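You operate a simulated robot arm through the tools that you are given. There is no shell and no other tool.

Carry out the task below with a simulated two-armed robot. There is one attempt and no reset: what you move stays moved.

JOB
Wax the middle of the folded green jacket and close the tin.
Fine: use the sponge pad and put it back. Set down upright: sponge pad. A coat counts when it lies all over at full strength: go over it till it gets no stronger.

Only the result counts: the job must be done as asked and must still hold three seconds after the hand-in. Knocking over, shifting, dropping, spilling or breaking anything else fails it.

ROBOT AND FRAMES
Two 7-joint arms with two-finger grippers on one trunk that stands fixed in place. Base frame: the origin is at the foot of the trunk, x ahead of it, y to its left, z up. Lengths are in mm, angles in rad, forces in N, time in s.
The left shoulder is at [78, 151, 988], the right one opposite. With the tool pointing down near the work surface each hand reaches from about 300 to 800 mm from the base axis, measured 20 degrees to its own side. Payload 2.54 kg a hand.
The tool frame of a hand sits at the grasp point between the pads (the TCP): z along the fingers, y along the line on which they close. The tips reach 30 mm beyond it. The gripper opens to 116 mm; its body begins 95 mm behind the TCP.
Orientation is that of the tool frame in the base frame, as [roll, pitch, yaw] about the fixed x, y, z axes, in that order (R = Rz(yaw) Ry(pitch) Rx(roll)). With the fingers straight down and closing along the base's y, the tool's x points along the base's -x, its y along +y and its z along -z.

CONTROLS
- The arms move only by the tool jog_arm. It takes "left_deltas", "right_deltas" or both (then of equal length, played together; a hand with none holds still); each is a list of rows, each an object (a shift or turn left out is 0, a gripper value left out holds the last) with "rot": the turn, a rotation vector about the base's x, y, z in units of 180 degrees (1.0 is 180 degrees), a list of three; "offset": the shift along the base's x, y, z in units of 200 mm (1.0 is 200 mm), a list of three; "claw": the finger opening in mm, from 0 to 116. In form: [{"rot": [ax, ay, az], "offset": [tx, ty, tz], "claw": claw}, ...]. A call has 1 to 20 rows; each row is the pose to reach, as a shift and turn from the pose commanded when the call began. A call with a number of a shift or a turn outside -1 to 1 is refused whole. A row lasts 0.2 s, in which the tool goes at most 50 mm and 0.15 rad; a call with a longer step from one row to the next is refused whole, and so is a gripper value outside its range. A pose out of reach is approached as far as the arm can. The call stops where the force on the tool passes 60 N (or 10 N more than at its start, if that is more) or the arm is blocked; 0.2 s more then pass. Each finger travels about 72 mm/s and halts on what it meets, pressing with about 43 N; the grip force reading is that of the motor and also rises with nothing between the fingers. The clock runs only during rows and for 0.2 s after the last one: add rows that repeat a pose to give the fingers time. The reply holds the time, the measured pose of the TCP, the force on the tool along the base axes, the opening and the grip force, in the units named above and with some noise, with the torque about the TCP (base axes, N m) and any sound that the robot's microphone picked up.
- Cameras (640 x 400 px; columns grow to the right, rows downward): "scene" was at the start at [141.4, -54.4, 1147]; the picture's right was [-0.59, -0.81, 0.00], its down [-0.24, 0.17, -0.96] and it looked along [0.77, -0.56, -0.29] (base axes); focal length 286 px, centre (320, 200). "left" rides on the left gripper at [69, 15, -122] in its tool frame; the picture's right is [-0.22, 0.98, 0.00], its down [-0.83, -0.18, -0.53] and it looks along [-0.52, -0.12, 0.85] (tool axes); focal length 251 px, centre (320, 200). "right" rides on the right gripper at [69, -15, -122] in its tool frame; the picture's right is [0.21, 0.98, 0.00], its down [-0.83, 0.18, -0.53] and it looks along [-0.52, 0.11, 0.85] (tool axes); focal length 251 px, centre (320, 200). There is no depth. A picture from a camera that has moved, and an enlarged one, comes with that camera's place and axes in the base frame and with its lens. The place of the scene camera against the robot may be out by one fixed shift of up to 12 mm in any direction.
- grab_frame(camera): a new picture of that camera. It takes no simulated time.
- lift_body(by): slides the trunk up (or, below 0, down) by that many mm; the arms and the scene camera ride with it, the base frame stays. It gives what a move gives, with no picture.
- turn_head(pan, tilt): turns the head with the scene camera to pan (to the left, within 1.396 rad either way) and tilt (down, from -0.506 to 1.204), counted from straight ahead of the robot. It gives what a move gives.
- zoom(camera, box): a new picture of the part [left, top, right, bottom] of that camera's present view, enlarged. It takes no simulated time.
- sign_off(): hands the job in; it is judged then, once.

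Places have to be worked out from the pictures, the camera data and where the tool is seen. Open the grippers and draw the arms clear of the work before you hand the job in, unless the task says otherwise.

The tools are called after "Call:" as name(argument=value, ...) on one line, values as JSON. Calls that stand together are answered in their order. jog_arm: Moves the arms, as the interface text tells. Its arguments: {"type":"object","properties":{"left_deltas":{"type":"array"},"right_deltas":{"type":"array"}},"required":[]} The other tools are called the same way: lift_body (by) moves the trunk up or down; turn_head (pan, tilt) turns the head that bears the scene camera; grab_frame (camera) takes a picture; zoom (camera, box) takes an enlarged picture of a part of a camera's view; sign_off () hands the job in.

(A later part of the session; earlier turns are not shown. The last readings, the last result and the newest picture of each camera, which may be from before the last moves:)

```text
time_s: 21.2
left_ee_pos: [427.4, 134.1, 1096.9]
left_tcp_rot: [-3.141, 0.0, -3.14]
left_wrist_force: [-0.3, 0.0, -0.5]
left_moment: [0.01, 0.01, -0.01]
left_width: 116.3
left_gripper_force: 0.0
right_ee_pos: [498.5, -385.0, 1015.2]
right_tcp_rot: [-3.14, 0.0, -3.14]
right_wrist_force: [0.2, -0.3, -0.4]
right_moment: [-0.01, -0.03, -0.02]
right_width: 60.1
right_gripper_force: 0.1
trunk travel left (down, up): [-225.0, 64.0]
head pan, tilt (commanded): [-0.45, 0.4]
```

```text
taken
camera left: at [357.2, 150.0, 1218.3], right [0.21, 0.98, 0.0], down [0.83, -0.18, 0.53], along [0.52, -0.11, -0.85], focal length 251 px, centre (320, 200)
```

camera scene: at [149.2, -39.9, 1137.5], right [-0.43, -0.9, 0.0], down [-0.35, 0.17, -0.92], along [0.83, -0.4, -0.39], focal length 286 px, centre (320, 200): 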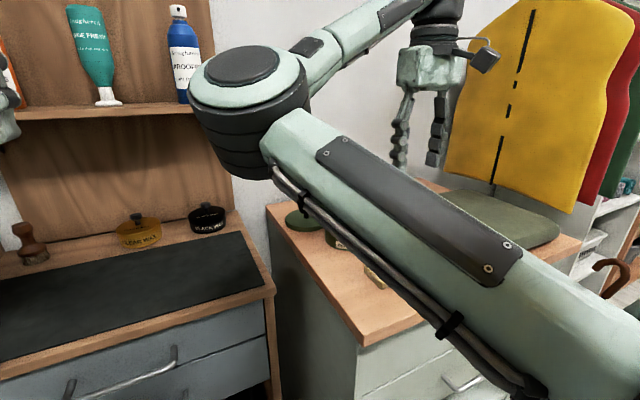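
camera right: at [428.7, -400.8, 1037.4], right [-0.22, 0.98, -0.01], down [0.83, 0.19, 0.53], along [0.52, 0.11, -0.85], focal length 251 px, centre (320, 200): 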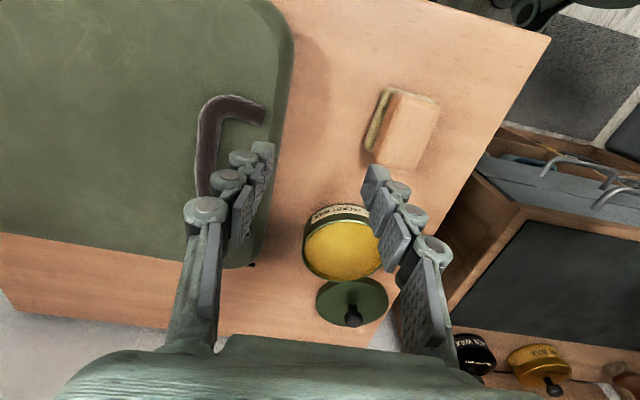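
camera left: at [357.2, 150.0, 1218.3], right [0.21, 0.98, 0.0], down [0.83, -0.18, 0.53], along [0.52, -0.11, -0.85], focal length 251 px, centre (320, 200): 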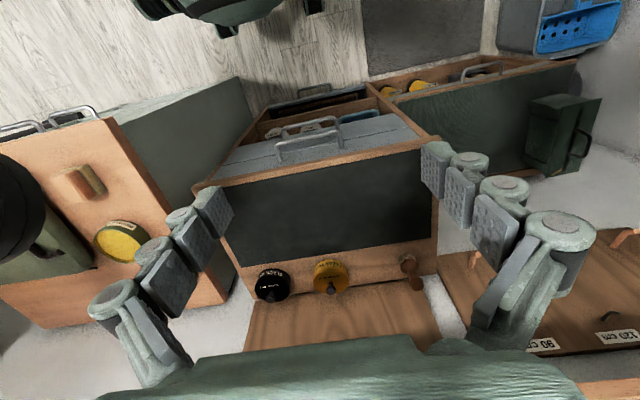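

The elbow is high and clear of the bench. I'll lower the trunk 100 mm (the hand drops to z≈916, still clear), then raise the hand and try toward the sponge.

Call:
lift_body(by=-100)

Call:
jog_arm(right_deltas=[{"offset": [0, 0.0, 0.1]}, {"offset": [0, 0.1, 0.1]}, {"offset": [-0.06, 0.2, 0.1]}, {"offset": [-0.12, 0.325, 0.1]}, {"offset": [-0.12, 0.325, 0.1]}])

Call:
grab_frame(camera="scene")

Call:
grab_frame(camera="right")

```text
time_s: 22.5
left_ee_pos: [426.6, 134.5, 997.0]
left_tcp_rot: [-3.141, -0.001, -3.14]
left_wrist_force: [0.4, 0.3, 1.5]
left_moment: [-0.02, -0.05, -0.02]
left_width: 115.7
left_gripper_force: 0.1
right_ee_pos: [497.9, -384.4, 916.2]
right_tcp_rot: [-3.14, 0.001, -3.14]
right_wrist_force: [0.1, 0.1, -0.2]
right_moment: [0.0, -0.02, 0.02]
right_width: 60.1
right_gripper_force: 0.0
trunk travel left (down, up): [-125.0, 164.0]
head pan, tilt (commanded): [-0.45, 0.4]
```

```text
time_s: 23.7
left_ee_pos: [427.4, 135.4, 996.2]
left_tcp_rot: [3.141, 0.0, -3.14]
left_wrist_force: [0.1, 0.6, 0.6]
left_moment: [0.01, 0.0, -0.06]
left_width: 116.1
left_gripper_force: 0.1
right_ee_pos: [497.7, -375.6, 935.4]
right_tcp_rot: [-3.139, 0.0, -3.139]
right_wrist_force: [0.3, -0.2, 1.1]
right_moment: [-0.01, 0.01, 0.0]
right_width: 60.0
right_gripper_force: 0.1
right hand out of reach, approached as far as the arm can: row 2, 3, 4, 5
trunk travel left (down, up): [-125.0, 164.0]
head pan, tilt (commanded): [-0.45, 0.4]
```

```text
taken
camera scene: at [149.2, -39.9, 1037.5], right [-0.44, -0.9, 0.0], down [-0.35, 0.17, -0.92], along [0.83, -0.4, -0.39], focal length 286 px, centre (320, 200)
```

scene: 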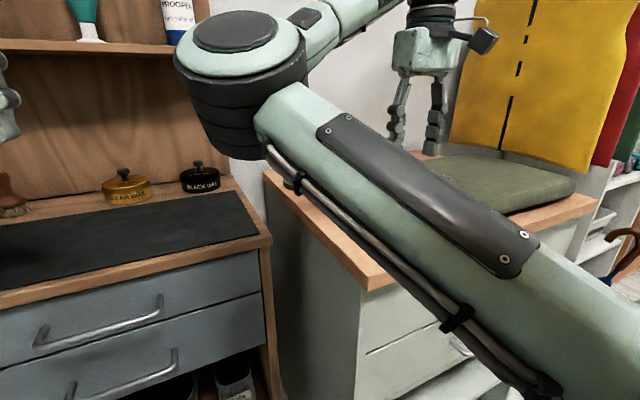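

```text
taken
camera right: at [427.6, -390.7, 1057.9], right [-0.22, 0.98, 0.0], down [0.83, 0.18, 0.53], along [0.52, 0.11, -0.85], focal length 251 px, centre (320, 200)
```

right: 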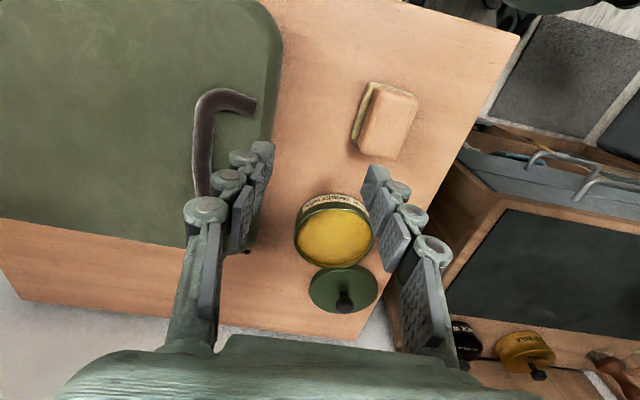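

Lowering the trunk helped only slightly: the stop is now at y≈-376. The upper arm seems to be at a sideways limit with the elbow turned inward. I'll try a different path: raise the hand high, move over to the sponge's x/y there, then come down.

Call:
jog_arm(right_deltas=[{"offset": [0, 0, 0.2]}, {"offset": [0, 0, 0.4]}, {"offset": [0, 0, 0.6]}, {"offset": [0, 0, 0.8]}, {"offset": [0, 0, 0.95]}, {"offset": [-0.03, 0.1, 0.95]}, {"offset": [-0.06, 0.2, 0.95]}, {"offset": [-0.11, 0.28, 0.95]}, {"offset": [-0.11, 0.28, 0.95]}])

Call:
grab_frame(camera="scene")

```text
time_s: 25.7
left_ee_pos: [427.2, 134.7, 996.6]
left_tcp_rot: [-3.14, 0.0, -3.139]
left_wrist_force: [1.1, -0.1, 0.1]
left_moment: [0.0, 0.01, 0.02]
left_width: 116.2
left_gripper_force: 0.1
right_ee_pos: [475.8, -318.9, 1125.8]
right_tcp_rot: [-3.14, 0.002, 3.14]
right_wrist_force: [0.0, 0.8, 0.4]
right_moment: [-0.01, -0.02, 0.01]
right_width: 59.9
right_gripper_force: 0.0
trunk travel left (down, up): [-125.0, 164.0]
head pan, tilt (commanded): [-0.45, 0.4]
```

```text
taken
camera scene: at [149.2, -39.8, 1037.5], right [-0.44, -0.9, 0.0], down [-0.35, 0.17, -0.92], along [0.83, -0.4, -0.39], focal length 286 px, centre (320, 200)
```

scene: 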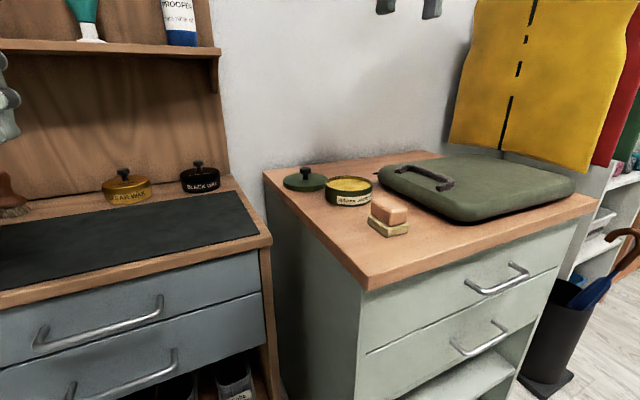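

At z=1126 the hand is exactly above the sponge with no limit reached, and the scene view is now clear. I'll descend straight down to z≈935 and see whether it stays reachable.

Call:
jog_arm(right_deltas=[{"offset": [0, 0, -0.2]}, {"offset": [0, 0, -0.4]}, {"offset": [0, 0, -0.6]}, {"offset": [0, 0, -0.8]}, {"offset": [0, 0, -0.95]}, {"offset": [0, 0, -0.95]}])

Call:
grab_frame(camera="scene")

Call:
grab_frame(camera="right")

```text
time_s: 27.1
left_ee_pos: [427.0, 134.5, 996.5]
left_tcp_rot: [-3.141, -0.001, -3.14]
left_wrist_force: [0.5, 0.0, -0.2]
left_moment: [0.04, 0.01, 0.01]
left_width: 115.9
left_gripper_force: 0.0
right_ee_pos: [475.4, -320.6, 934.4]
right_tcp_rot: [-3.14, 0.001, -3.14]
right_wrist_force: [0.9, -0.4, 0.5]
right_moment: [0.01, -0.03, -0.02]
right_width: 60.0
right_gripper_force: 0.1
trunk travel left (down, up): [-125.0, 164.0]
head pan, tilt (commanded): [-0.45, 0.4]
```

```text
taken
camera scene: at [148.6, -42.8, 1046.2], right [-0.46, -0.89, 0.0], down [-0.27, 0.14, -0.95], along [0.85, -0.44, -0.3], focal length 286 px, centre (320, 200)
```

scene: 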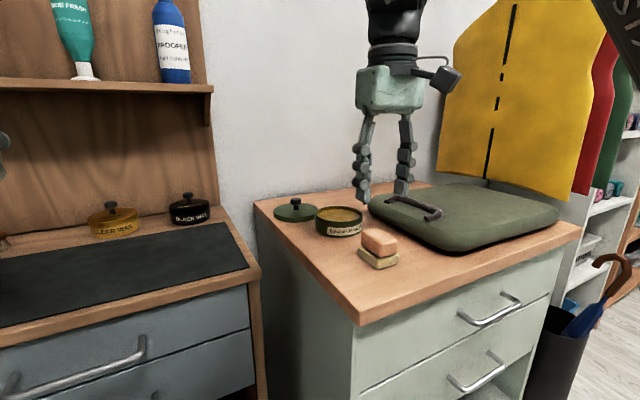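

```text
taken
camera right: at [405.5, -335.2, 1056.5], right [-0.22, 0.98, 0.0], down [0.83, 0.18, 0.53], along [0.52, 0.11, -0.85], focal length 251 px, centre (320, 200)
```

right: 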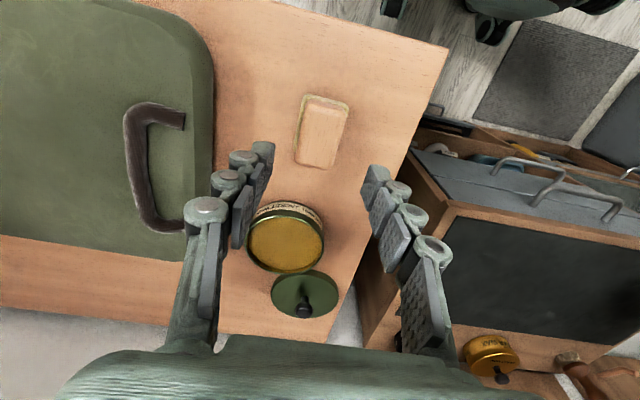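

The hand reached z=934 directly above the sponge. However, the scene camera's pose shifted slightly, so the elbow may be nudging the head. I'll turn the head toward straight ahead to give the elbow room.

Call:
turn_head(pan=0.1, tilt=0.4)

Call:
grab_frame(camera="scene")

Call:
zoom(camera="right", box=[240, 70, 400, 170])

```text
time_s: 28.1
left_ee_pos: [426.9, 134.5, 996.5]
left_tcp_rot: [3.141, -0.001, -3.141]
left_wrist_force: [-0.2, 0.3, -0.1]
left_moment: [0.0, 0.04, 0.02]
left_width: 116.0
left_gripper_force: 0.1
right_ee_pos: [476.8, -321.1, 933.2]
right_tcp_rot: [-3.141, -0.003, 3.141]
right_wrist_force: [-0.2, -0.2, 1.3]
right_moment: [-0.01, -0.01, -0.01]
right_width: 60.0
right_gripper_force: 0.1
trunk travel left (down, up): [-125.0, 164.0]
head pan, tilt (commanded): [0.099, 0.4]
```

```text
taken
camera scene: at [150.0, -39.9, 1046.1], right [-0.43, -0.9, 0.0], down [-0.27, 0.13, -0.95], along [0.86, -0.41, -0.3], focal length 286 px, centre (320, 200)
```

scene: 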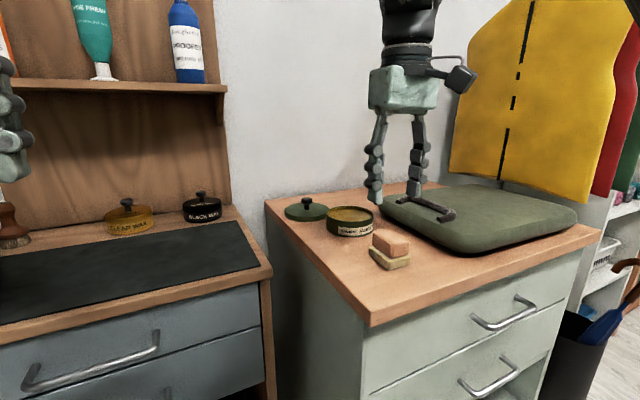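

```text
4.00 times, centred on (320, 120) of right
camera zoom: at [406.2, -335.2, 1055.6], right [-0.22, 0.98, 0.0], down [0.83, 0.18, 0.53], along [0.52, 0.11, -0.85], focal length 1006 px, centre (320, 520)
```

zoom: 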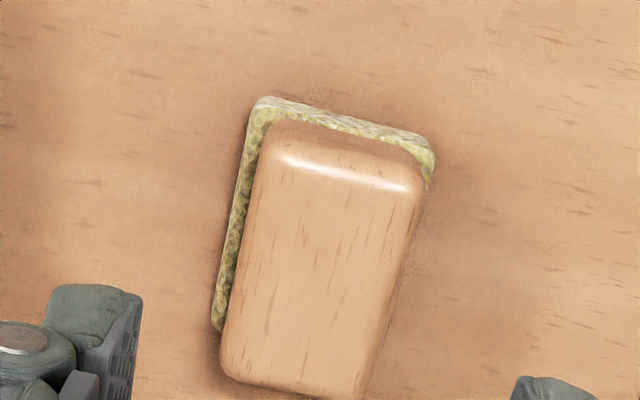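

The head is pinned by the arm and can't pan left. I'll try panning right, which should swing its rear away from the upper arm.

Call:
turn_head(pan=-0.8, tilt=0.4)

Call:
grab_frame(camera="scene")

Call:
grab_frame(camera="left")

```text
time_s: 29.3
left_ee_pos: [427.0, 135.0, 996.8]
left_tcp_rot: [-3.141, 0.0, -3.14]
left_wrist_force: [-0.8, 0.1, -0.3]
left_moment: [-0.01, 0.0, 0.0]
left_width: 116.0
left_gripper_force: 0.0
right_ee_pos: [475.1, -320.0, 936.0]
right_tcp_rot: [3.141, 0.001, -3.141]
right_wrist_force: [0.6, 0.5, -0.1]
right_moment: [-0.02, 0.03, -0.01]
right_width: 60.0
right_gripper_force: 0.0
trunk travel left (down, up): [-125.0, 164.0]
head pan, tilt (commanded): [-0.799, 0.4]
```

```text
taken
camera scene: at [136.8, -60.2, 1046.1], right [-0.65, -0.76, 0.0], down [-0.23, 0.2, -0.95], along [0.72, -0.62, -0.3], focal length 286 px, centre (320, 200)
```

scene: 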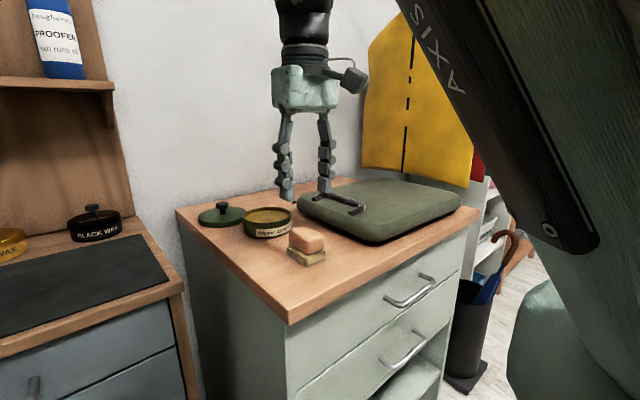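

```text
taken
camera left: at [357.2, 150.0, 1118.3], right [0.21, 0.98, 0.0], down [0.83, -0.18, 0.53], along [0.52, -0.11, -0.85], focal length 251 px, centre (320, 200)
```

left: 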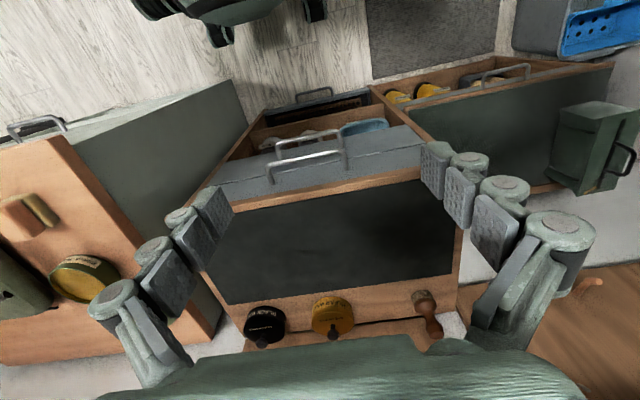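

The upper arm (the part labelled AXIS) now rises in front-right of the head and touches it. I'll command the head to a pose close to where it actually is, so nothing pushes on the arm.

Call:
turn_head(pan=-0.6, tilt=0.2)

Call:
grab_frame(camera="scene")

```text
time_s: 30.0
left_ee_pos: [425.7, 134.9, 996.1]
left_tcp_rot: [-3.141, 0.0, -3.139]
left_wrist_force: [1.0, -0.5, -0.4]
left_moment: [0.02, -0.02, -0.03]
left_width: 116.1
left_gripper_force: 0.1
right_ee_pos: [474.4, -320.4, 935.3]
right_tcp_rot: [-3.137, 0.001, -3.139]
right_wrist_force: [-0.6, 0.3, -0.3]
right_moment: [-0.02, 0.01, -0.01]
right_width: 60.0
right_gripper_force: 0.1
trunk travel left (down, up): [-125.0, 164.0]
head pan, tilt (commanded): [-0.6, 0.201]
```

```text
taken
camera scene: at [142.6, -52.2, 1056.0], right [-0.57, -0.82, 0.0], down [-0.16, 0.11, -0.98], along [0.81, -0.55, -0.2], focal length 286 px, centre (320, 200)
```

scene: 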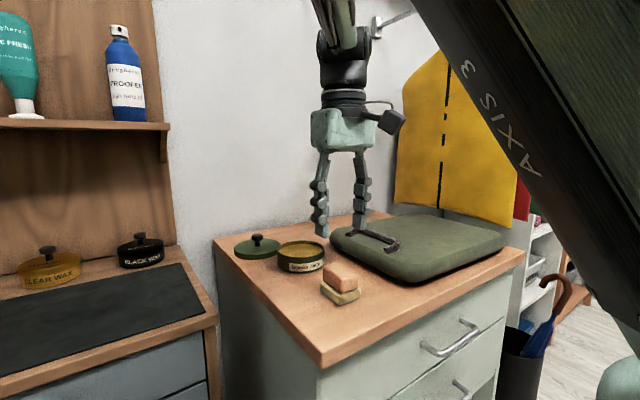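

The head now sits exactly where commanded, so there is no contact. The sponge handle centre is at [477, -320], spanning y -336…-303. I'll descend in stages with the opening at 60.

Call:
jog_arm(right_deltas=[{"offset": [0.008, 0.002, -0.12]}, {"offset": [0.008, 0.002, -0.24]}, {"offset": [0.008, 0.002, -0.32]}, {"offset": [0.008, 0.002, -0.32]}])

Call:
grab_frame(camera="right")

Call:
grab_frame(camera="scene")

```text
time_s: 31.0
left_ee_pos: [427.6, 135.7, 996.0]
left_tcp_rot: [3.141, 0.0, -3.141]
left_wrist_force: [0.5, -0.1, 0.2]
left_moment: [0.04, 0.0, -0.02]
left_width: 115.9
left_gripper_force: 0.1
right_ee_pos: [477.3, -318.8, 872.3]
right_tcp_rot: [-3.141, 0.0, -3.141]
right_wrist_force: [-0.4, -0.1, 0.2]
right_moment: [-0.01, 0.0, -0.04]
right_width: 59.7
right_gripper_force: 0.1
trunk travel left (down, up): [-125.0, 164.0]
head pan, tilt (commanded): [-0.6, 0.201]
```

```text
taken
camera right: at [406.9, -334.4, 993.1], right [-0.22, 0.98, 0.0], down [0.83, 0.18, 0.53], along [0.52, 0.11, -0.85], focal length 251 px, centre (320, 200)
```

right: 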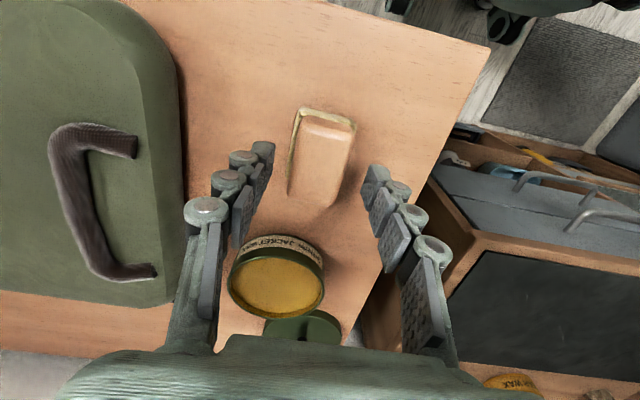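

```text
taken
camera scene: at [142.7, -52.2, 1056.1], right [-0.56, -0.83, 0.0], down [-0.16, 0.11, -0.98], along [0.81, -0.55, -0.2], focal length 286 px, centre (320, 200)
```

scene: 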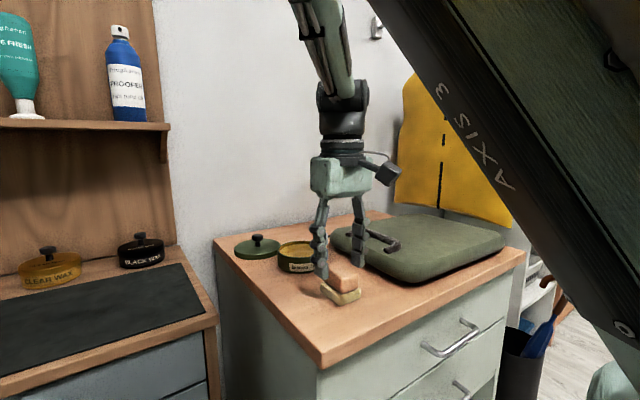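

All clear so far, with the sponge centred between the fingers. I'll zoom once more to fix the handle's centre and the pad's top edge, then descend.

Call:
zoom(camera="right", box=[240, 100, 400, 200])

Call:
zoom(camera="scene", box=[280, 220, 408, 300])

```text
4.00 times, centred on (320, 150) of right
camera zoom: at [406.9, -334.4, 993.1], right [-0.22, 0.98, 0.0], down [0.83, 0.18, 0.53], along [0.52, 0.11, -0.85], focal length 1006 px, centre (320, 400)
```

zoom: 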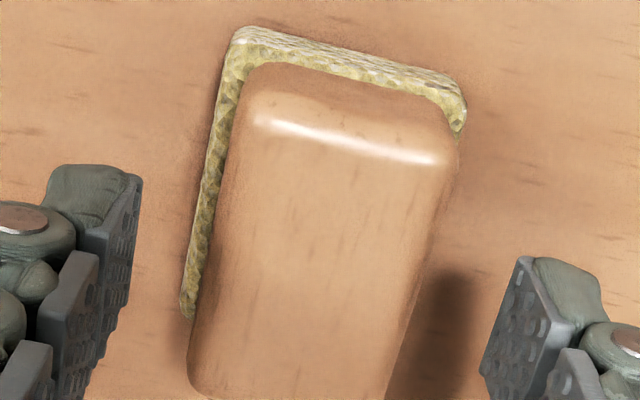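

```text
5.00 times, centred on (344, 260) of scene
camera zoom: at [142.7, -52.2, 1056.1], right [-0.56, -0.83, 0.0], down [-0.16, 0.11, -0.98], along [0.81, -0.55, -0.2], focal length 1431 px, centre (200, -100)
```

zoom: 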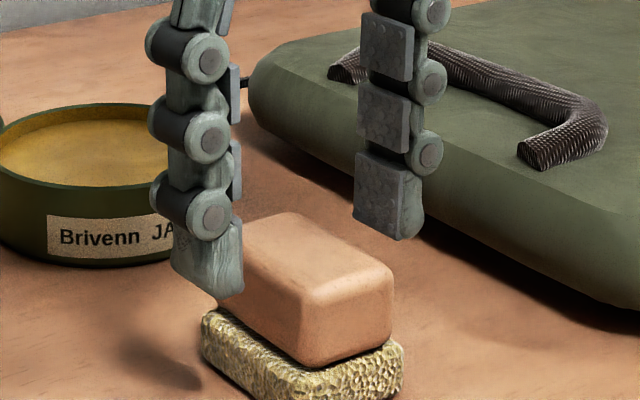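

I'll go down to TCP z≈842 (tips ≈812) and look from the side before closing, so the tips grip the wood and not the pad.

Call:
jog_arm(right_deltas=[{"offset": [0, -0.003, -0.05]}, {"offset": [0, -0.003, -0.1]}, {"offset": [0, -0.003, -0.15]}, {"offset": [0, -0.003, -0.15]}])

Call:
zoom(camera="scene", box=[280, 220, 408, 300])

Call:
grab_frame(camera="right")

```text
time_s: 32.0
left_ee_pos: [427.4, 134.5, 996.2]
left_tcp_rot: [3.141, 0.001, -3.14]
left_wrist_force: [0.6, 0.2, 0.5]
left_moment: [-0.01, -0.01, -0.01]
left_width: 115.7
left_gripper_force: 0.1
right_ee_pos: [477.1, -318.2, 840.8]
right_tcp_rot: [-3.14, -0.001, -3.14]
right_wrist_force: [-0.1, 0.4, 0.7]
right_moment: [-0.01, -0.01, 0.01]
right_width: 59.6
right_gripper_force: 0.0
trunk travel left (down, up): [-125.0, 164.0]
head pan, tilt (commanded): [-0.6, 0.201]
```

```text
5.00 times, centred on (344, 260) of scene
camera zoom: at [142.7, -52.3, 1056.1], right [-0.56, -0.83, 0.0], down [-0.16, 0.11, -0.98], along [0.81, -0.55, -0.2], focal length 1431 px, centre (200, -100)
```

zoom: 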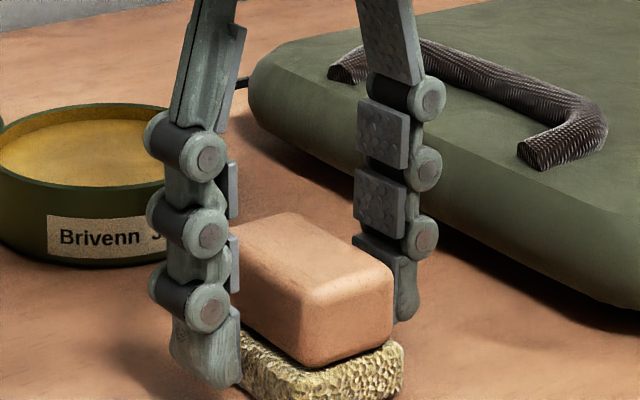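

```text
taken
camera right: at [407.4, -334.2, 963.5], right [-0.22, 0.98, 0.0], down [0.83, 0.18, 0.53], along [0.52, 0.11, -0.85], focal length 251 px, centre (320, 200)
```

right: 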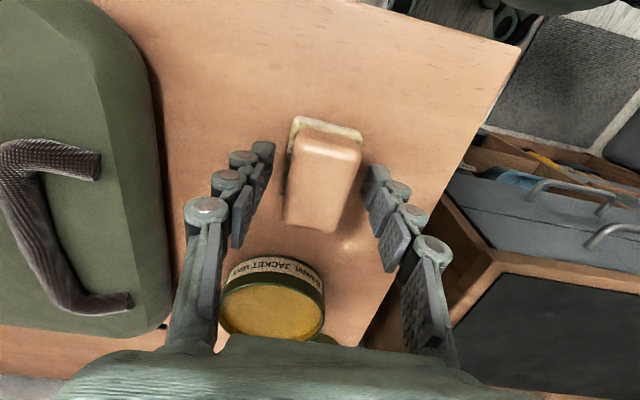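

The table seems higher than I first thought, about z≈800. In the side view the tips look level with the pad rather than the wood. I'll check closer before closing.

Call:
zoom(camera="right", box=[220, 100, 412, 220])

Call:
zoom(camera="scene", box=[300, 250, 380, 300])

```text
3.33 times, centred on (316, 160) of right
camera zoom: at [407.4, -334.2, 963.5], right [-0.22, 0.98, 0.0], down [0.83, 0.18, 0.53], along [0.52, 0.11, -0.85], focal length 838 px, centre (333, 333)
```

zoom: 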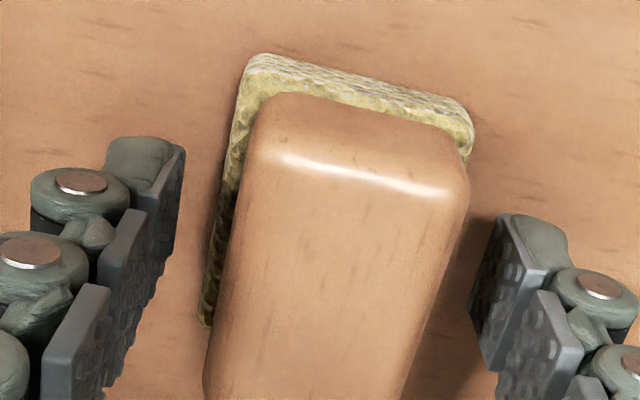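

```text
8.00 times, centred on (340, 275) of scene
camera zoom: at [142.7, -52.3, 1056.1], right [-0.56, -0.83, 0.0], down [-0.16, 0.11, -0.98], along [0.81, -0.55, -0.2], focal length 2290 px, centre (160, -400)
```

zoom: 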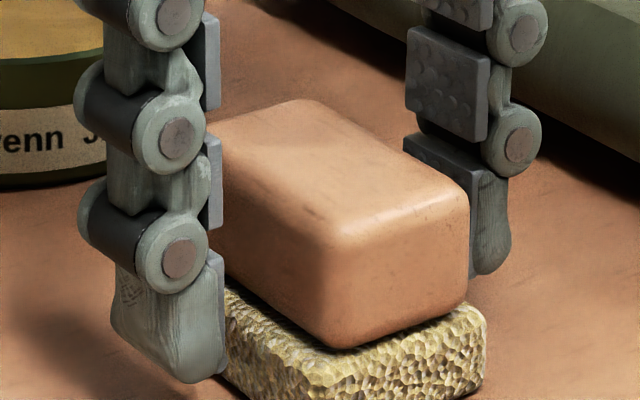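

The side view shows the tips about 10 mm below the wood's bottom edge, beside the sponge pad. I'll raise 12.5 mm so the tips grip only the wooden block, then close.

Call:
jog_arm(right_deltas=[{"offset": [0, -0.006, 0.03]}, {"offset": [0, -0.006, 0.0625]}, {"offset": [0, -0.006, 0.0625], "claw": 50}, {"offset": [0, -0.006, 0.0625], "claw": 40}, {"offset": [0, -0.006, 0.0625], "claw": 40}])

Call:
zoom(camera="scene", box=[300, 250, 380, 300])

Call:
zoom(camera="right", box=[220, 100, 412, 220])

```text
time_s: 33.2
left_ee_pos: [426.5, 134.1, 996.8]
left_tcp_rot: [-3.141, 0.0, -3.14]
left_wrist_force: [0.5, -0.7, -0.8]
left_moment: [0.01, -0.04, 0.02]
left_width: 115.9
left_gripper_force: 0.0
right_ee_pos: [476.4, -318.9, 854.2]
right_tcp_rot: [-3.141, 0.0, -3.14]
right_wrist_force: [0.3, 0.2, 0.6]
right_moment: [0.03, -0.04, 0.01]
right_width: 39.9
right_gripper_force: 0.0
trunk travel left (down, up): [-125.0, 164.0]
head pan, tilt (commanded): [-0.6, 0.201]
```

```text
8.00 times, centred on (340, 275) of scene
camera zoom: at [142.7, -52.2, 1056.1], right [-0.56, -0.83, 0.0], down [-0.16, 0.11, -0.98], along [0.81, -0.55, -0.2], focal length 2290 px, centre (160, -400)
```

zoom: 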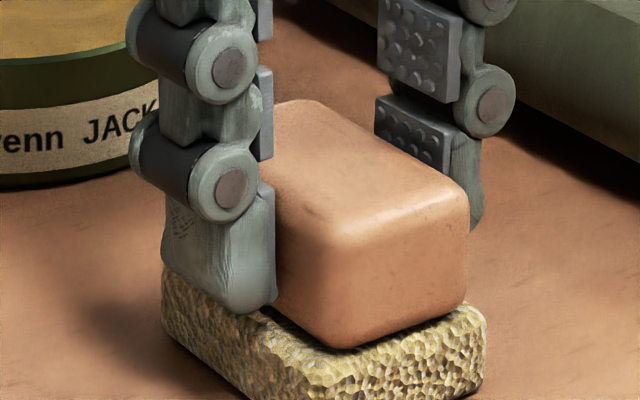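

```text
3.33 times, centred on (316, 160) of right
camera zoom: at [406.6, -335.5, 976.2], right [-0.22, 0.98, 0.0], down [0.83, 0.18, 0.53], along [0.52, 0.11, -0.85], focal length 838 px, centre (333, 333)
```

zoom: 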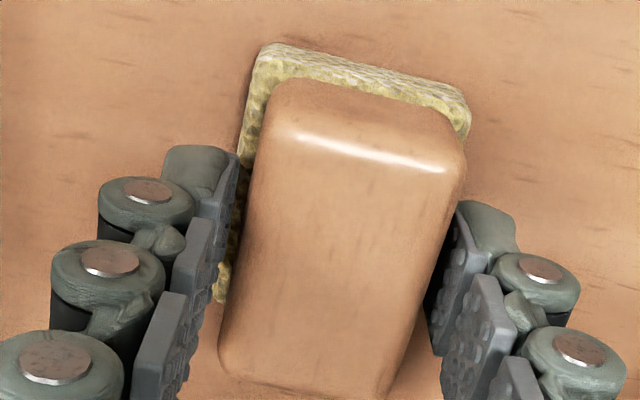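

The tips are now at the wood's lower edge, just above the pad, and the handle is centred. I'll close.

Call:
jog_arm(right_deltas=[{"claw": 32}, {"claw": 25}, {"claw": 20}, {"claw": 20}])

Call:
zoom(camera="scene", box=[300, 250, 380, 300])

Call:
zoom(camera="right", box=[220, 100, 412, 220])

```text
time_s: 34.2
left_ee_pos: [425.7, 135.1, 996.0]
left_tcp_rot: [-3.141, 0.001, -3.14]
left_wrist_force: [0.3, 0.1, -0.6]
left_moment: [-0.01, -0.02, -0.01]
left_width: 115.8
left_gripper_force: 0.0
right_ee_pos: [477.4, -320.4, 854.9]
right_tcp_rot: [-3.139, 0.0, -3.141]
right_wrist_force: [0.1, 0.4, 1.1]
right_moment: [0.05, -0.06, 0.02]
right_width: 34.4
right_gripper_force: 43.6
trunk travel left (down, up): [-125.0, 164.0]
head pan, tilt (commanded): [-0.6, 0.201]
```

```text
8.00 times, centred on (340, 275) of scene
camera zoom: at [142.6, -52.2, 1056.1], right [-0.56, -0.83, 0.0], down [-0.16, 0.11, -0.98], along [0.81, -0.55, -0.2], focal length 2290 px, centre (160, -400)
```

zoom: 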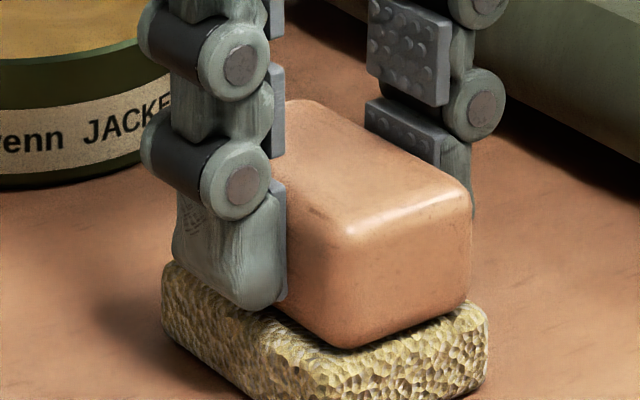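

```text
3.33 times, centred on (316, 160) of right
camera zoom: at [406.6, -335.5, 976.3], right [-0.22, 0.98, 0.0], down [0.83, 0.18, 0.53], along [0.52, 0.11, -0.85], focal length 838 px, centre (333, 333)
```

zoom: 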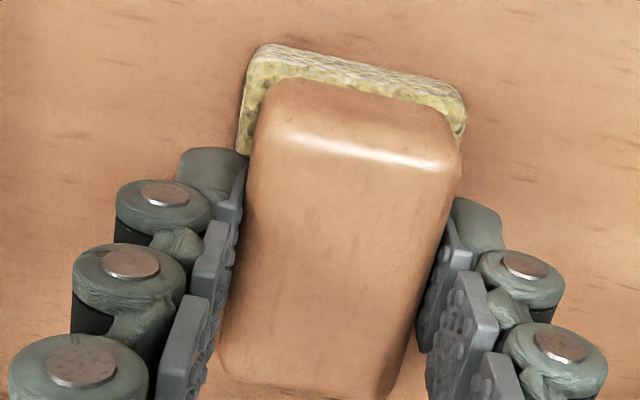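

The handle is gripped at 34.4 mm. I'll record the sponge's home as TCP [477, -320.3, 854.7] and lift it straight up.

Call:
jog_arm(right_deltas=[{"offset": [0, 0, 0.05], "claw": 20}, {"offset": [0, 0, 0.15], "claw": 20}, {"offset": [0, 0, 0.3], "claw": 20}, {"offset": [0, 0, 0.4], "claw": 20}, {"offset": [0, 0, 0.4], "claw": 20}])

Call:
grab_frame(camera="scene")

Call:
grab_frame(camera="right")

```text
time_s: 35.4
left_ee_pos: [426.9, 135.5, 996.8]
left_tcp_rot: [3.141, -0.002, -3.14]
left_wrist_force: [-0.4, -0.1, 0.2]
left_moment: [-0.02, -0.04, -0.01]
left_width: 115.8
left_gripper_force: 0.0
right_ee_pos: [478.3, -319.0, 934.7]
right_tcp_rot: [-3.14, 0.0, 3.141]
right_wrist_force: [-0.9, -0.3, 0.5]
right_moment: [-0.02, 0.0, 0.04]
right_width: 34.5
right_gripper_force: 43.6
trunk travel left (down, up): [-125.0, 164.0]
head pan, tilt (commanded): [-0.6, 0.201]
```

```text
taken
camera scene: at [142.7, -52.2, 1056.0], right [-0.56, -0.83, 0.0], down [-0.16, 0.11, -0.98], along [0.81, -0.55, -0.2], focal length 286 px, centre (320, 200)
```

scene: 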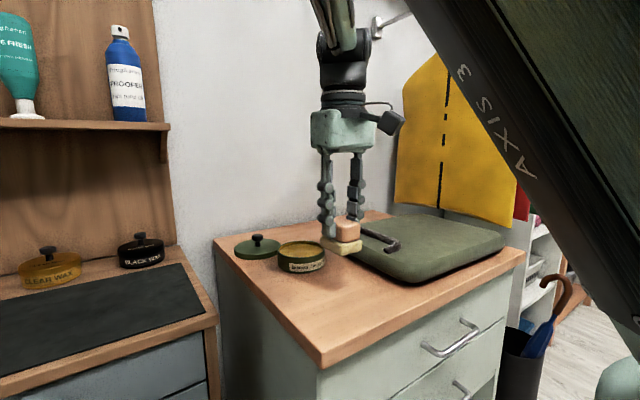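

```text
taken
camera right: at [407.0, -335.2, 1056.6], right [-0.22, 0.98, 0.0], down [0.83, 0.18, 0.53], along [0.52, 0.11, -0.85], focal length 251 px, centre (320, 200)
```

right: 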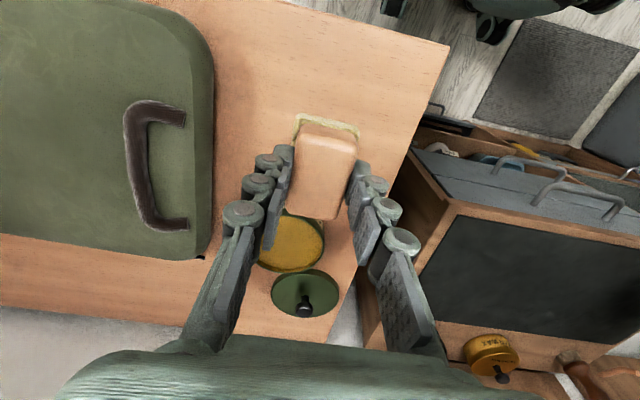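

The sponge is lifted cleanly. Next I'll move it above the open tin at [618.5, -331.5].

Call:
jog_arm(right_deltas=[{"offset": [0.18, -0.014, 0], "claw": 20}, {"offset": [0.36, -0.028, 0], "claw": 20}, {"offset": [0.54, -0.042, 0], "claw": 20}, {"offset": [0.7085, -0.0565, 0], "claw": 20}, {"offset": [0.7085, -0.0565, 0], "claw": 20}])

Call:
grab_frame(camera="scene")

Call:
grab_frame(camera="right")

```text
time_s: 36.6
left_ee_pos: [427.6, 135.6, 996.5]
left_tcp_rot: [-3.141, 0.0, -3.14]
left_wrist_force: [0.2, -0.3, 0.7]
left_moment: [0.01, 0.01, 0.0]
left_width: 116.1
left_gripper_force: 0.1
right_ee_pos: [619.7, -331.0, 934.8]
right_tcp_rot: [-3.14, 0.0, -3.14]
right_wrist_force: [0.3, -0.8, -0.2]
right_moment: [-0.01, 0.02, -0.01]
right_width: 34.6
right_gripper_force: 42.9
trunk travel left (down, up): [-125.0, 164.0]
head pan, tilt (commanded): [-0.6, 0.201]
```

```text
taken
camera scene: at [142.8, -52.3, 1056.0], right [-0.56, -0.83, 0.0], down [-0.16, 0.11, -0.98], along [0.81, -0.55, -0.2], focal length 286 px, centre (320, 200)
```

scene: 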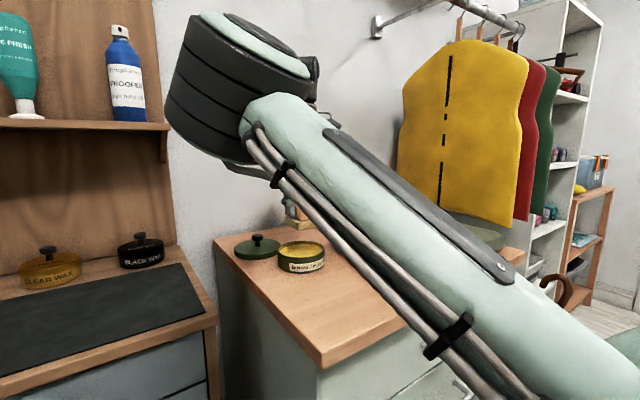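

```text
taken
camera right: at [548.8, -346.6, 1056.0], right [-0.22, 0.98, 0.0], down [0.83, 0.18, 0.53], along [0.52, 0.11, -0.85], focal length 251 px, centre (320, 200)
```

right: 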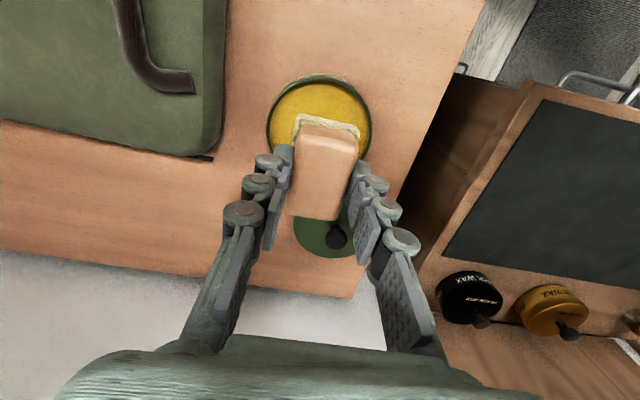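

The sponge is centred over the wax. I'll descend toward it, then continue in small steps while watching the force.

Call:
jog_arm(right_deltas=[{"offset": [0, 0, -0.1], "claw": 20}, {"offset": [0, 0, -0.2], "claw": 20}, {"offset": [0, 0, -0.225], "claw": 20}, {"offset": [0, 0, -0.225], "claw": 20}])

Call:
grab_frame(camera="right")

Call:
zoom(camera="scene", box=[220, 180, 380, 280])

```text
time_s: 37.6
left_ee_pos: [426.6, 135.4, 996.7]
left_tcp_rot: [3.141, -0.002, -3.139]
left_wrist_force: [0.6, -0.4, -0.1]
left_moment: [-0.02, -0.02, 0.0]
left_width: 115.9
left_gripper_force: 0.1
right_ee_pos: [618.8, -331.4, 889.1]
right_tcp_rot: [-3.14, 0.001, -3.14]
right_wrist_force: [-0.6, 0.5, -1.1]
right_moment: [0.01, 0.01, -0.01]
right_width: 34.5
right_gripper_force: 43.1
trunk travel left (down, up): [-125.0, 164.0]
head pan, tilt (commanded): [-0.6, 0.201]
```

```text
taken
camera right: at [548.2, -346.9, 1010.9], right [-0.22, 0.98, 0.0], down [0.83, 0.18, 0.53], along [0.52, 0.11, -0.85], focal length 251 px, centre (320, 200)
```

right: 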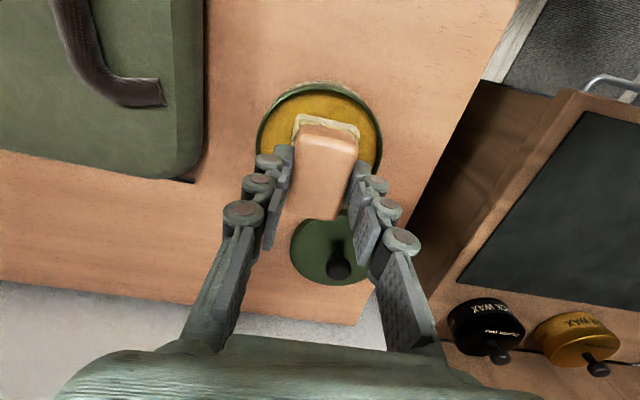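

```text
4.00 times, centred on (300, 230) of scene
camera zoom: at [142.7, -52.3, 1056.0], right [-0.56, -0.83, 0.0], down [-0.16, 0.11, -0.98], along [0.81, -0.55, -0.2], focal length 1145 px, centre (400, 80)
```

zoom: 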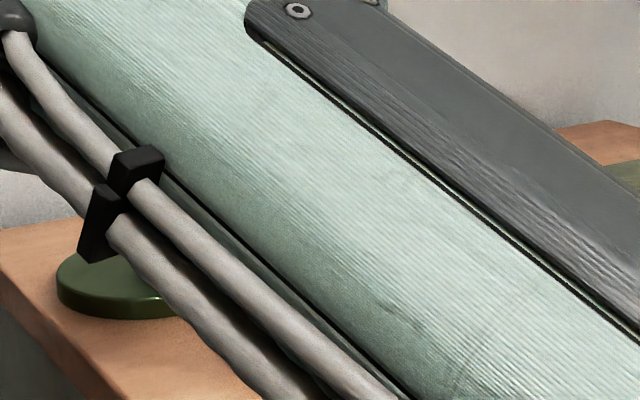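

The pad fits inside the rim with room all round. I'll continue in 2 mm steps to feel the wax.

Call:
jog_arm(right_deltas=[{"offset": [0, 0, -0.01], "claw": 20}, {"offset": [0, 0, -0.02], "claw": 20}, {"offset": [0, 0, -0.03], "claw": 20}, {"offset": [0, 0, -0.04], "claw": 20}])

Call:
jog_arm(right_deltas=[{"offset": [0, 0, -0.01], "claw": 20}, {"offset": [0, 0, -0.02], "claw": 20}])

```text
time_s: 38.6
left_ee_pos: [425.7, 134.5, 996.4]
left_tcp_rot: [-3.141, 0.0, -3.139]
left_wrist_force: [-0.1, -0.3, 0.6]
left_moment: [0.0, 0.0, 0.05]
left_width: 115.9
left_gripper_force: 0.0
right_ee_pos: [618.9, -331.9, 881.7]
right_tcp_rot: [-3.139, 0.0, -3.14]
right_wrist_force: [-0.3, -0.2, -0.6]
right_moment: [0.01, 0.01, -0.04]
right_width: 34.3
right_gripper_force: 43.0
trunk travel left (down, up): [-125.0, 164.0]
head pan, tilt (commanded): [-0.6, 0.201]
```

```text
time_s: 39.2
left_ee_pos: [426.5, 134.8, 998.3]
left_tcp_rot: [-3.141, 0.001, -3.139]
left_wrist_force: [0.5, 0.0, 0.3]
left_moment: [-0.01, 0.01, 0.0]
left_width: 116.0
left_gripper_force: 0.0
right_ee_pos: [618.3, -330.9, 878.8]
right_tcp_rot: [-3.136, 0.005, -3.14]
right_wrist_force: [3.1, -2.1, 15.1]
right_moment: [0.02, 0.23, 0.02]
right_width: 34.3
right_gripper_force: 43.0
trunk travel left (down, up): [-125.0, 164.0]
head pan, tilt (commanded): [-0.6, 0.201]
```

Contact with the wax reads 15 N. I'll ease off and dab straight down a few times to load the pad, with no sideways rubbing so the tin doesn't shift.

Call:
jog_arm(right_deltas=[{"offset": [0, 0, 0.0], "claw": 20}, {"offset": [0, 0, 0.02], "claw": 20}, {"offset": [0, 0, 0.04], "claw": 20}, {"offset": [0.0, 0, 0.02], "claw": 20}, {"offset": [0, 0, 0.005], "claw": 20}, {"offset": [0, 0, 0.0], "claw": 20}, {"offset": [0, 0, 0.0], "claw": 20}, {"offset": [0, 0, 0.02], "claw": 20}, {"offset": [0, 0, 0.04], "claw": 20}, {"offset": [0, 0, 0.02], "claw": 20}, {"offset": [0, 0, 0.005], "claw": 20}, {"offset": [0, 0, 0.0], "claw": 20}, {"offset": [0, 0, 0.0], "claw": 20}])

Call:
jog_arm(right_deltas=[{"offset": [0, 0, 0.05], "claw": 20}, {"offset": [0, 0, 0.15], "claw": 20}, {"offset": [0, 0, 0.3], "claw": 20}, {"offset": [0, 0, 0.3], "claw": 20}])

Call:
grab_frame(camera="right")

Call:
grab_frame(camera="scene")

```text
time_s: 42.0
left_ee_pos: [426.0, 135.7, 995.8]
left_tcp_rot: [-3.141, 0.0, -3.14]
left_wrist_force: [0.2, -0.2, -0.6]
left_moment: [0.01, 0.01, -0.02]
left_width: 116.1
left_gripper_force: 0.0
right_ee_pos: [617.5, -331.9, 880.6]
right_tcp_rot: [-3.135, 0.005, -3.14]
right_wrist_force: [5.1, -2.2, 19.3]
right_moment: [0.0, -0.01, 0.01]
right_width: 34.8
right_gripper_force: 42.6
trunk travel left (down, up): [-125.0, 164.0]
head pan, tilt (commanded): [-0.6, 0.201]
```

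```text
time_s: 43.0
left_ee_pos: [426.8, 135.3, 996.4]
left_tcp_rot: [-3.141, 0.0, -3.141]
left_wrist_force: [-0.5, -0.6, -0.9]
left_moment: [0.0, -0.01, -0.04]
left_width: 116.2
left_gripper_force: 0.1
right_ee_pos: [618.1, -332.5, 937.8]
right_tcp_rot: [-3.14, 0.0, -3.14]
right_wrist_force: [0.0, 0.3, 0.0]
right_moment: [0.02, -0.02, 0.01]
right_width: 34.5
right_gripper_force: 42.8
trunk travel left (down, up): [-125.0, 164.0]
head pan, tilt (commanded): [-0.6, 0.201]
```

```text
taken
camera right: at [548.7, -347.9, 1058.8], right [-0.22, 0.98, 0.0], down [0.83, 0.18, 0.53], along [0.52, 0.11, -0.85], focal length 251 px, centre (320, 200)
```

right: 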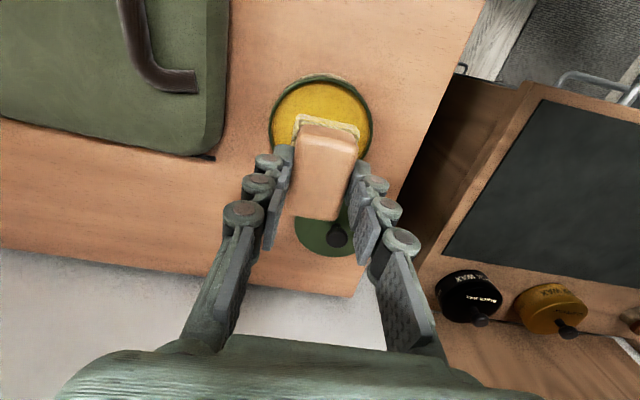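

```text
taken
camera scene: at [142.7, -52.3, 1056.0], right [-0.56, -0.83, 0.0], down [-0.16, 0.11, -0.98], along [0.81, -0.55, -0.2], focal length 286 px, centre (320, 200)
```

scene: 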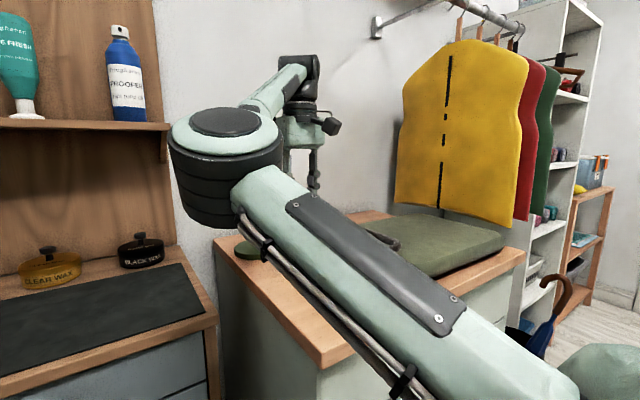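

The wax now looks dabbed on and the tin hasn't moved. I'll carry the sponge at height over to the jacket, passing well above the strap on its near side, and inspect its middle.

Call:
jog_arm(right_deltas=[{"offset": [-0.04, -0.2, 0.0], "claw": 20}, {"offset": [-0.08, -0.4, 0.0], "claw": 20}, {"offset": [-0.12, -0.6, 0.0], "claw": 20}, {"offset": [-0.16, -0.8, 0.0], "claw": 20}, {"offset": [-0.2, -0.9, 0.0], "claw": 20}, {"offset": [-0.2, -0.9, 0.0], "claw": 20}])

Call:
grab_frame(camera="right")

Call:
grab_frame(camera="scene")

```text
time_s: 44.4
left_ee_pos: [426.2, 135.5, 996.1]
left_tcp_rot: [-3.141, 0.0, -3.139]
left_wrist_force: [0.1, -0.2, -0.6]
left_moment: [0.01, 0.03, 0.0]
left_width: 115.8
left_gripper_force: 0.0
right_ee_pos: [578.7, -512.7, 936.6]
right_tcp_rot: [-3.14, 0.0, -3.138]
right_wrist_force: [-0.3, 1.5, -0.2]
right_moment: [0.04, -0.02, 0.05]
right_width: 34.0
right_gripper_force: 43.3
trunk travel left (down, up): [-125.0, 164.0]
head pan, tilt (commanded): [-0.6, 0.201]
```

```text
taken
camera right: at [508.6, -528.1, 1058.8], right [-0.22, 0.98, 0.0], down [0.83, 0.18, 0.53], along [0.52, 0.11, -0.85], focal length 251 px, centre (320, 200)
```

right: 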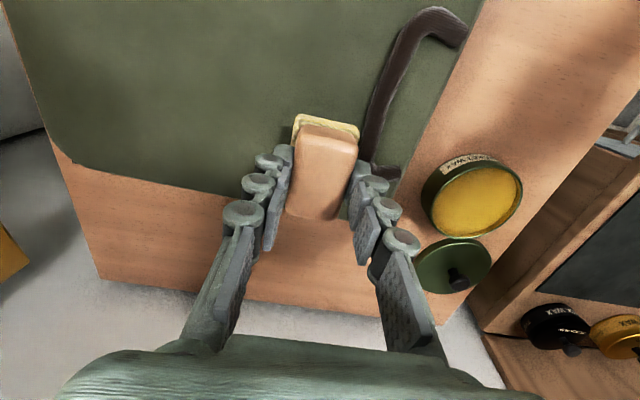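

```text
taken
camera scene: at [142.7, -52.4, 1056.0], right [-0.56, -0.83, 0.0], down [-0.16, 0.11, -0.98], along [0.81, -0.55, -0.2], focal length 286 px, centre (320, 200)
```

scene: 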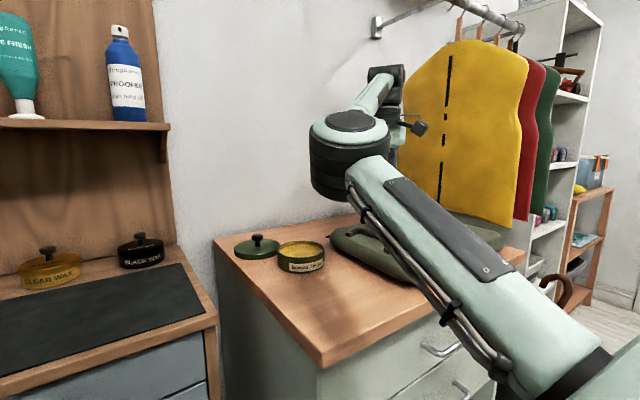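

I'll zoom on the jacket surface to see how its middle looks before any waxing.

Call:
zoom(camera="right", box=[0, 0, 320, 200])

Call:
jog_arm(right_deltas=[{"offset": [-0.1, -0.15, 0.05], "claw": 20}, {"offset": [-0.25, -0.25, 0.1], "claw": 20}, {"offset": [-0.4, -0.35, 0.15], "claw": 20}, {"offset": [-0.4, -0.35, 0.15], "claw": 20}])

Call:
grab_frame(camera="right")

Call:
grab_frame(camera="scene")

```text
2.00 times, centred on (160, 100) of right
camera zoom: at [508.6, -528.1, 1058.8], right [-0.22, 0.98, 0.0], down [0.83, 0.18, 0.53], along [0.52, 0.11, -0.85], focal length 503 px, centre (640, 400)
```

zoom: 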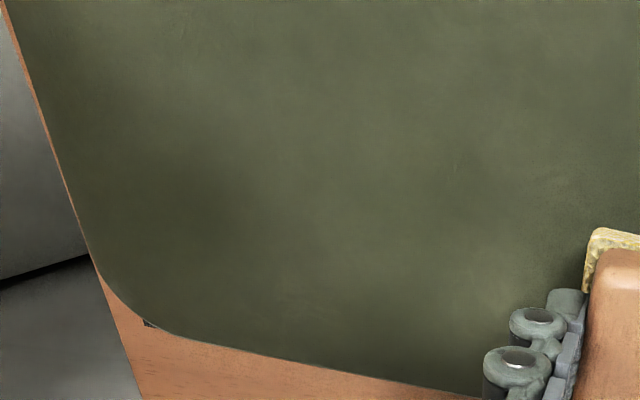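

```text
time_s: 45.4
left_ee_pos: [427.1, 135.0, 996.9]
left_tcp_rot: [-3.141, 0.0, -3.14]
left_wrist_force: [-0.3, 0.5, -0.7]
left_moment: [0.05, -0.04, 0.01]
left_width: 116.3
left_gripper_force: 0.2
right_ee_pos: [496.7, -582.1, 967.9]
right_tcp_rot: [-3.14, -0.001, -3.14]
right_wrist_force: [0.5, 0.2, -0.6]
right_moment: [-0.01, 0.0, 0.0]
right_width: 34.3
right_gripper_force: 42.7
trunk travel left (down, up): [-125.0, 164.0]
head pan, tilt (commanded): [-0.6, 0.201]
```

```text
taken
camera right: at [427.6, -597.3, 1089.5], right [-0.22, 0.98, 0.0], down [0.83, 0.18, 0.53], along [0.52, 0.11, -0.85], focal length 251 px, centre (320, 200)
```

right: 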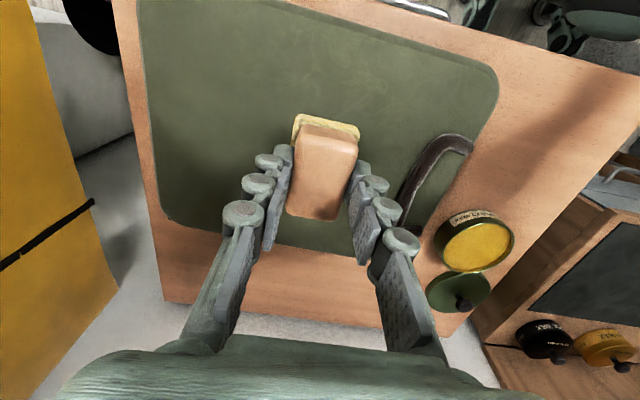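

```text
taken
camera scene: at [142.6, -52.4, 1056.0], right [-0.56, -0.83, 0.0], down [-0.16, 0.11, -0.98], along [0.81, -0.55, -0.2], focal length 286 px, centre (320, 200)
```

scene: 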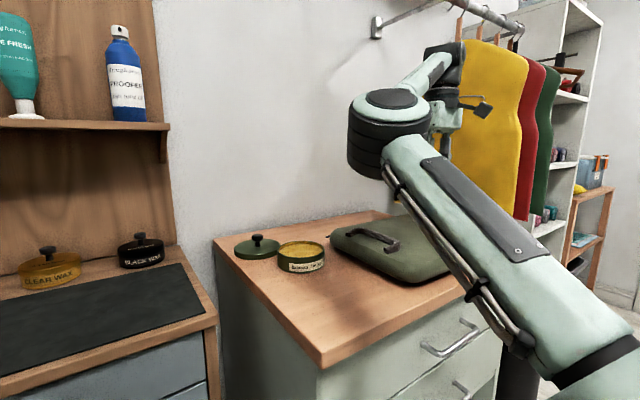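

The jacket spans roughly x 405–673 and y -752…-415, so its centre is about [539, -583]. I'll bring the sponge over the centre and descend until it just touches.

Call:
jog_arm(right_deltas=[{"offset": [0.1, 0.0, -0.1], "claw": 20}, {"offset": [0.21, -0.005, -0.2], "claw": 20}, {"offset": [0.21, -0.005, -0.3], "claw": 20}, {"offset": [0.21, -0.005, -0.36], "claw": 20}, {"offset": [0.21, -0.005, -0.36], "claw": 20}])

Call:
zoom(camera="scene", box=[320, 180, 544, 320])

```text
time_s: 46.6
left_ee_pos: [425.3, 136.5, 996.2]
left_tcp_rot: [-3.137, 0.002, -3.139]
left_wrist_force: [-0.1, -0.8, 0.3]
left_moment: [0.02, 0.0, 0.02]
left_width: 116.2
left_gripper_force: 0.0
right_ee_pos: [539.3, -581.3, 900.2]
right_tcp_rot: [-3.13, 0.007, -3.142]
right_wrist_force: [8.2, -11.1, 35.0]
right_moment: [-0.19, -0.28, 0.05]
right_width: 34.9
right_gripper_force: 43.2
trunk travel left (down, up): [-125.0, 164.0]
head pan, tilt (commanded): [-0.6, 0.201]
```

```text
2.86 times, centred on (432, 250) of scene
camera zoom: at [140.9, -50.5, 1057.0], right [-0.56, -0.83, 0.0], down [-0.16, 0.11, -0.98], along [0.81, -0.55, -0.2], focal length 818 px, centre (0, 57)
```

zoom: 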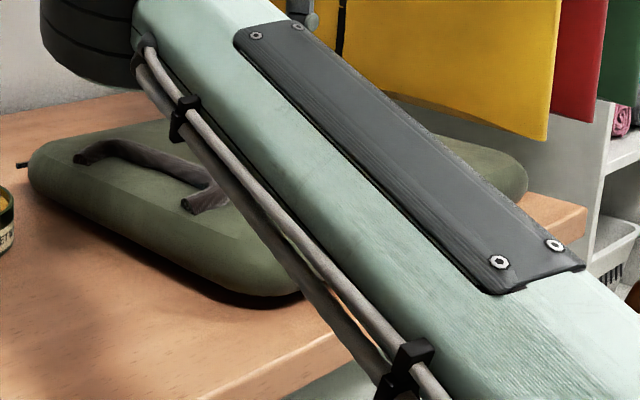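

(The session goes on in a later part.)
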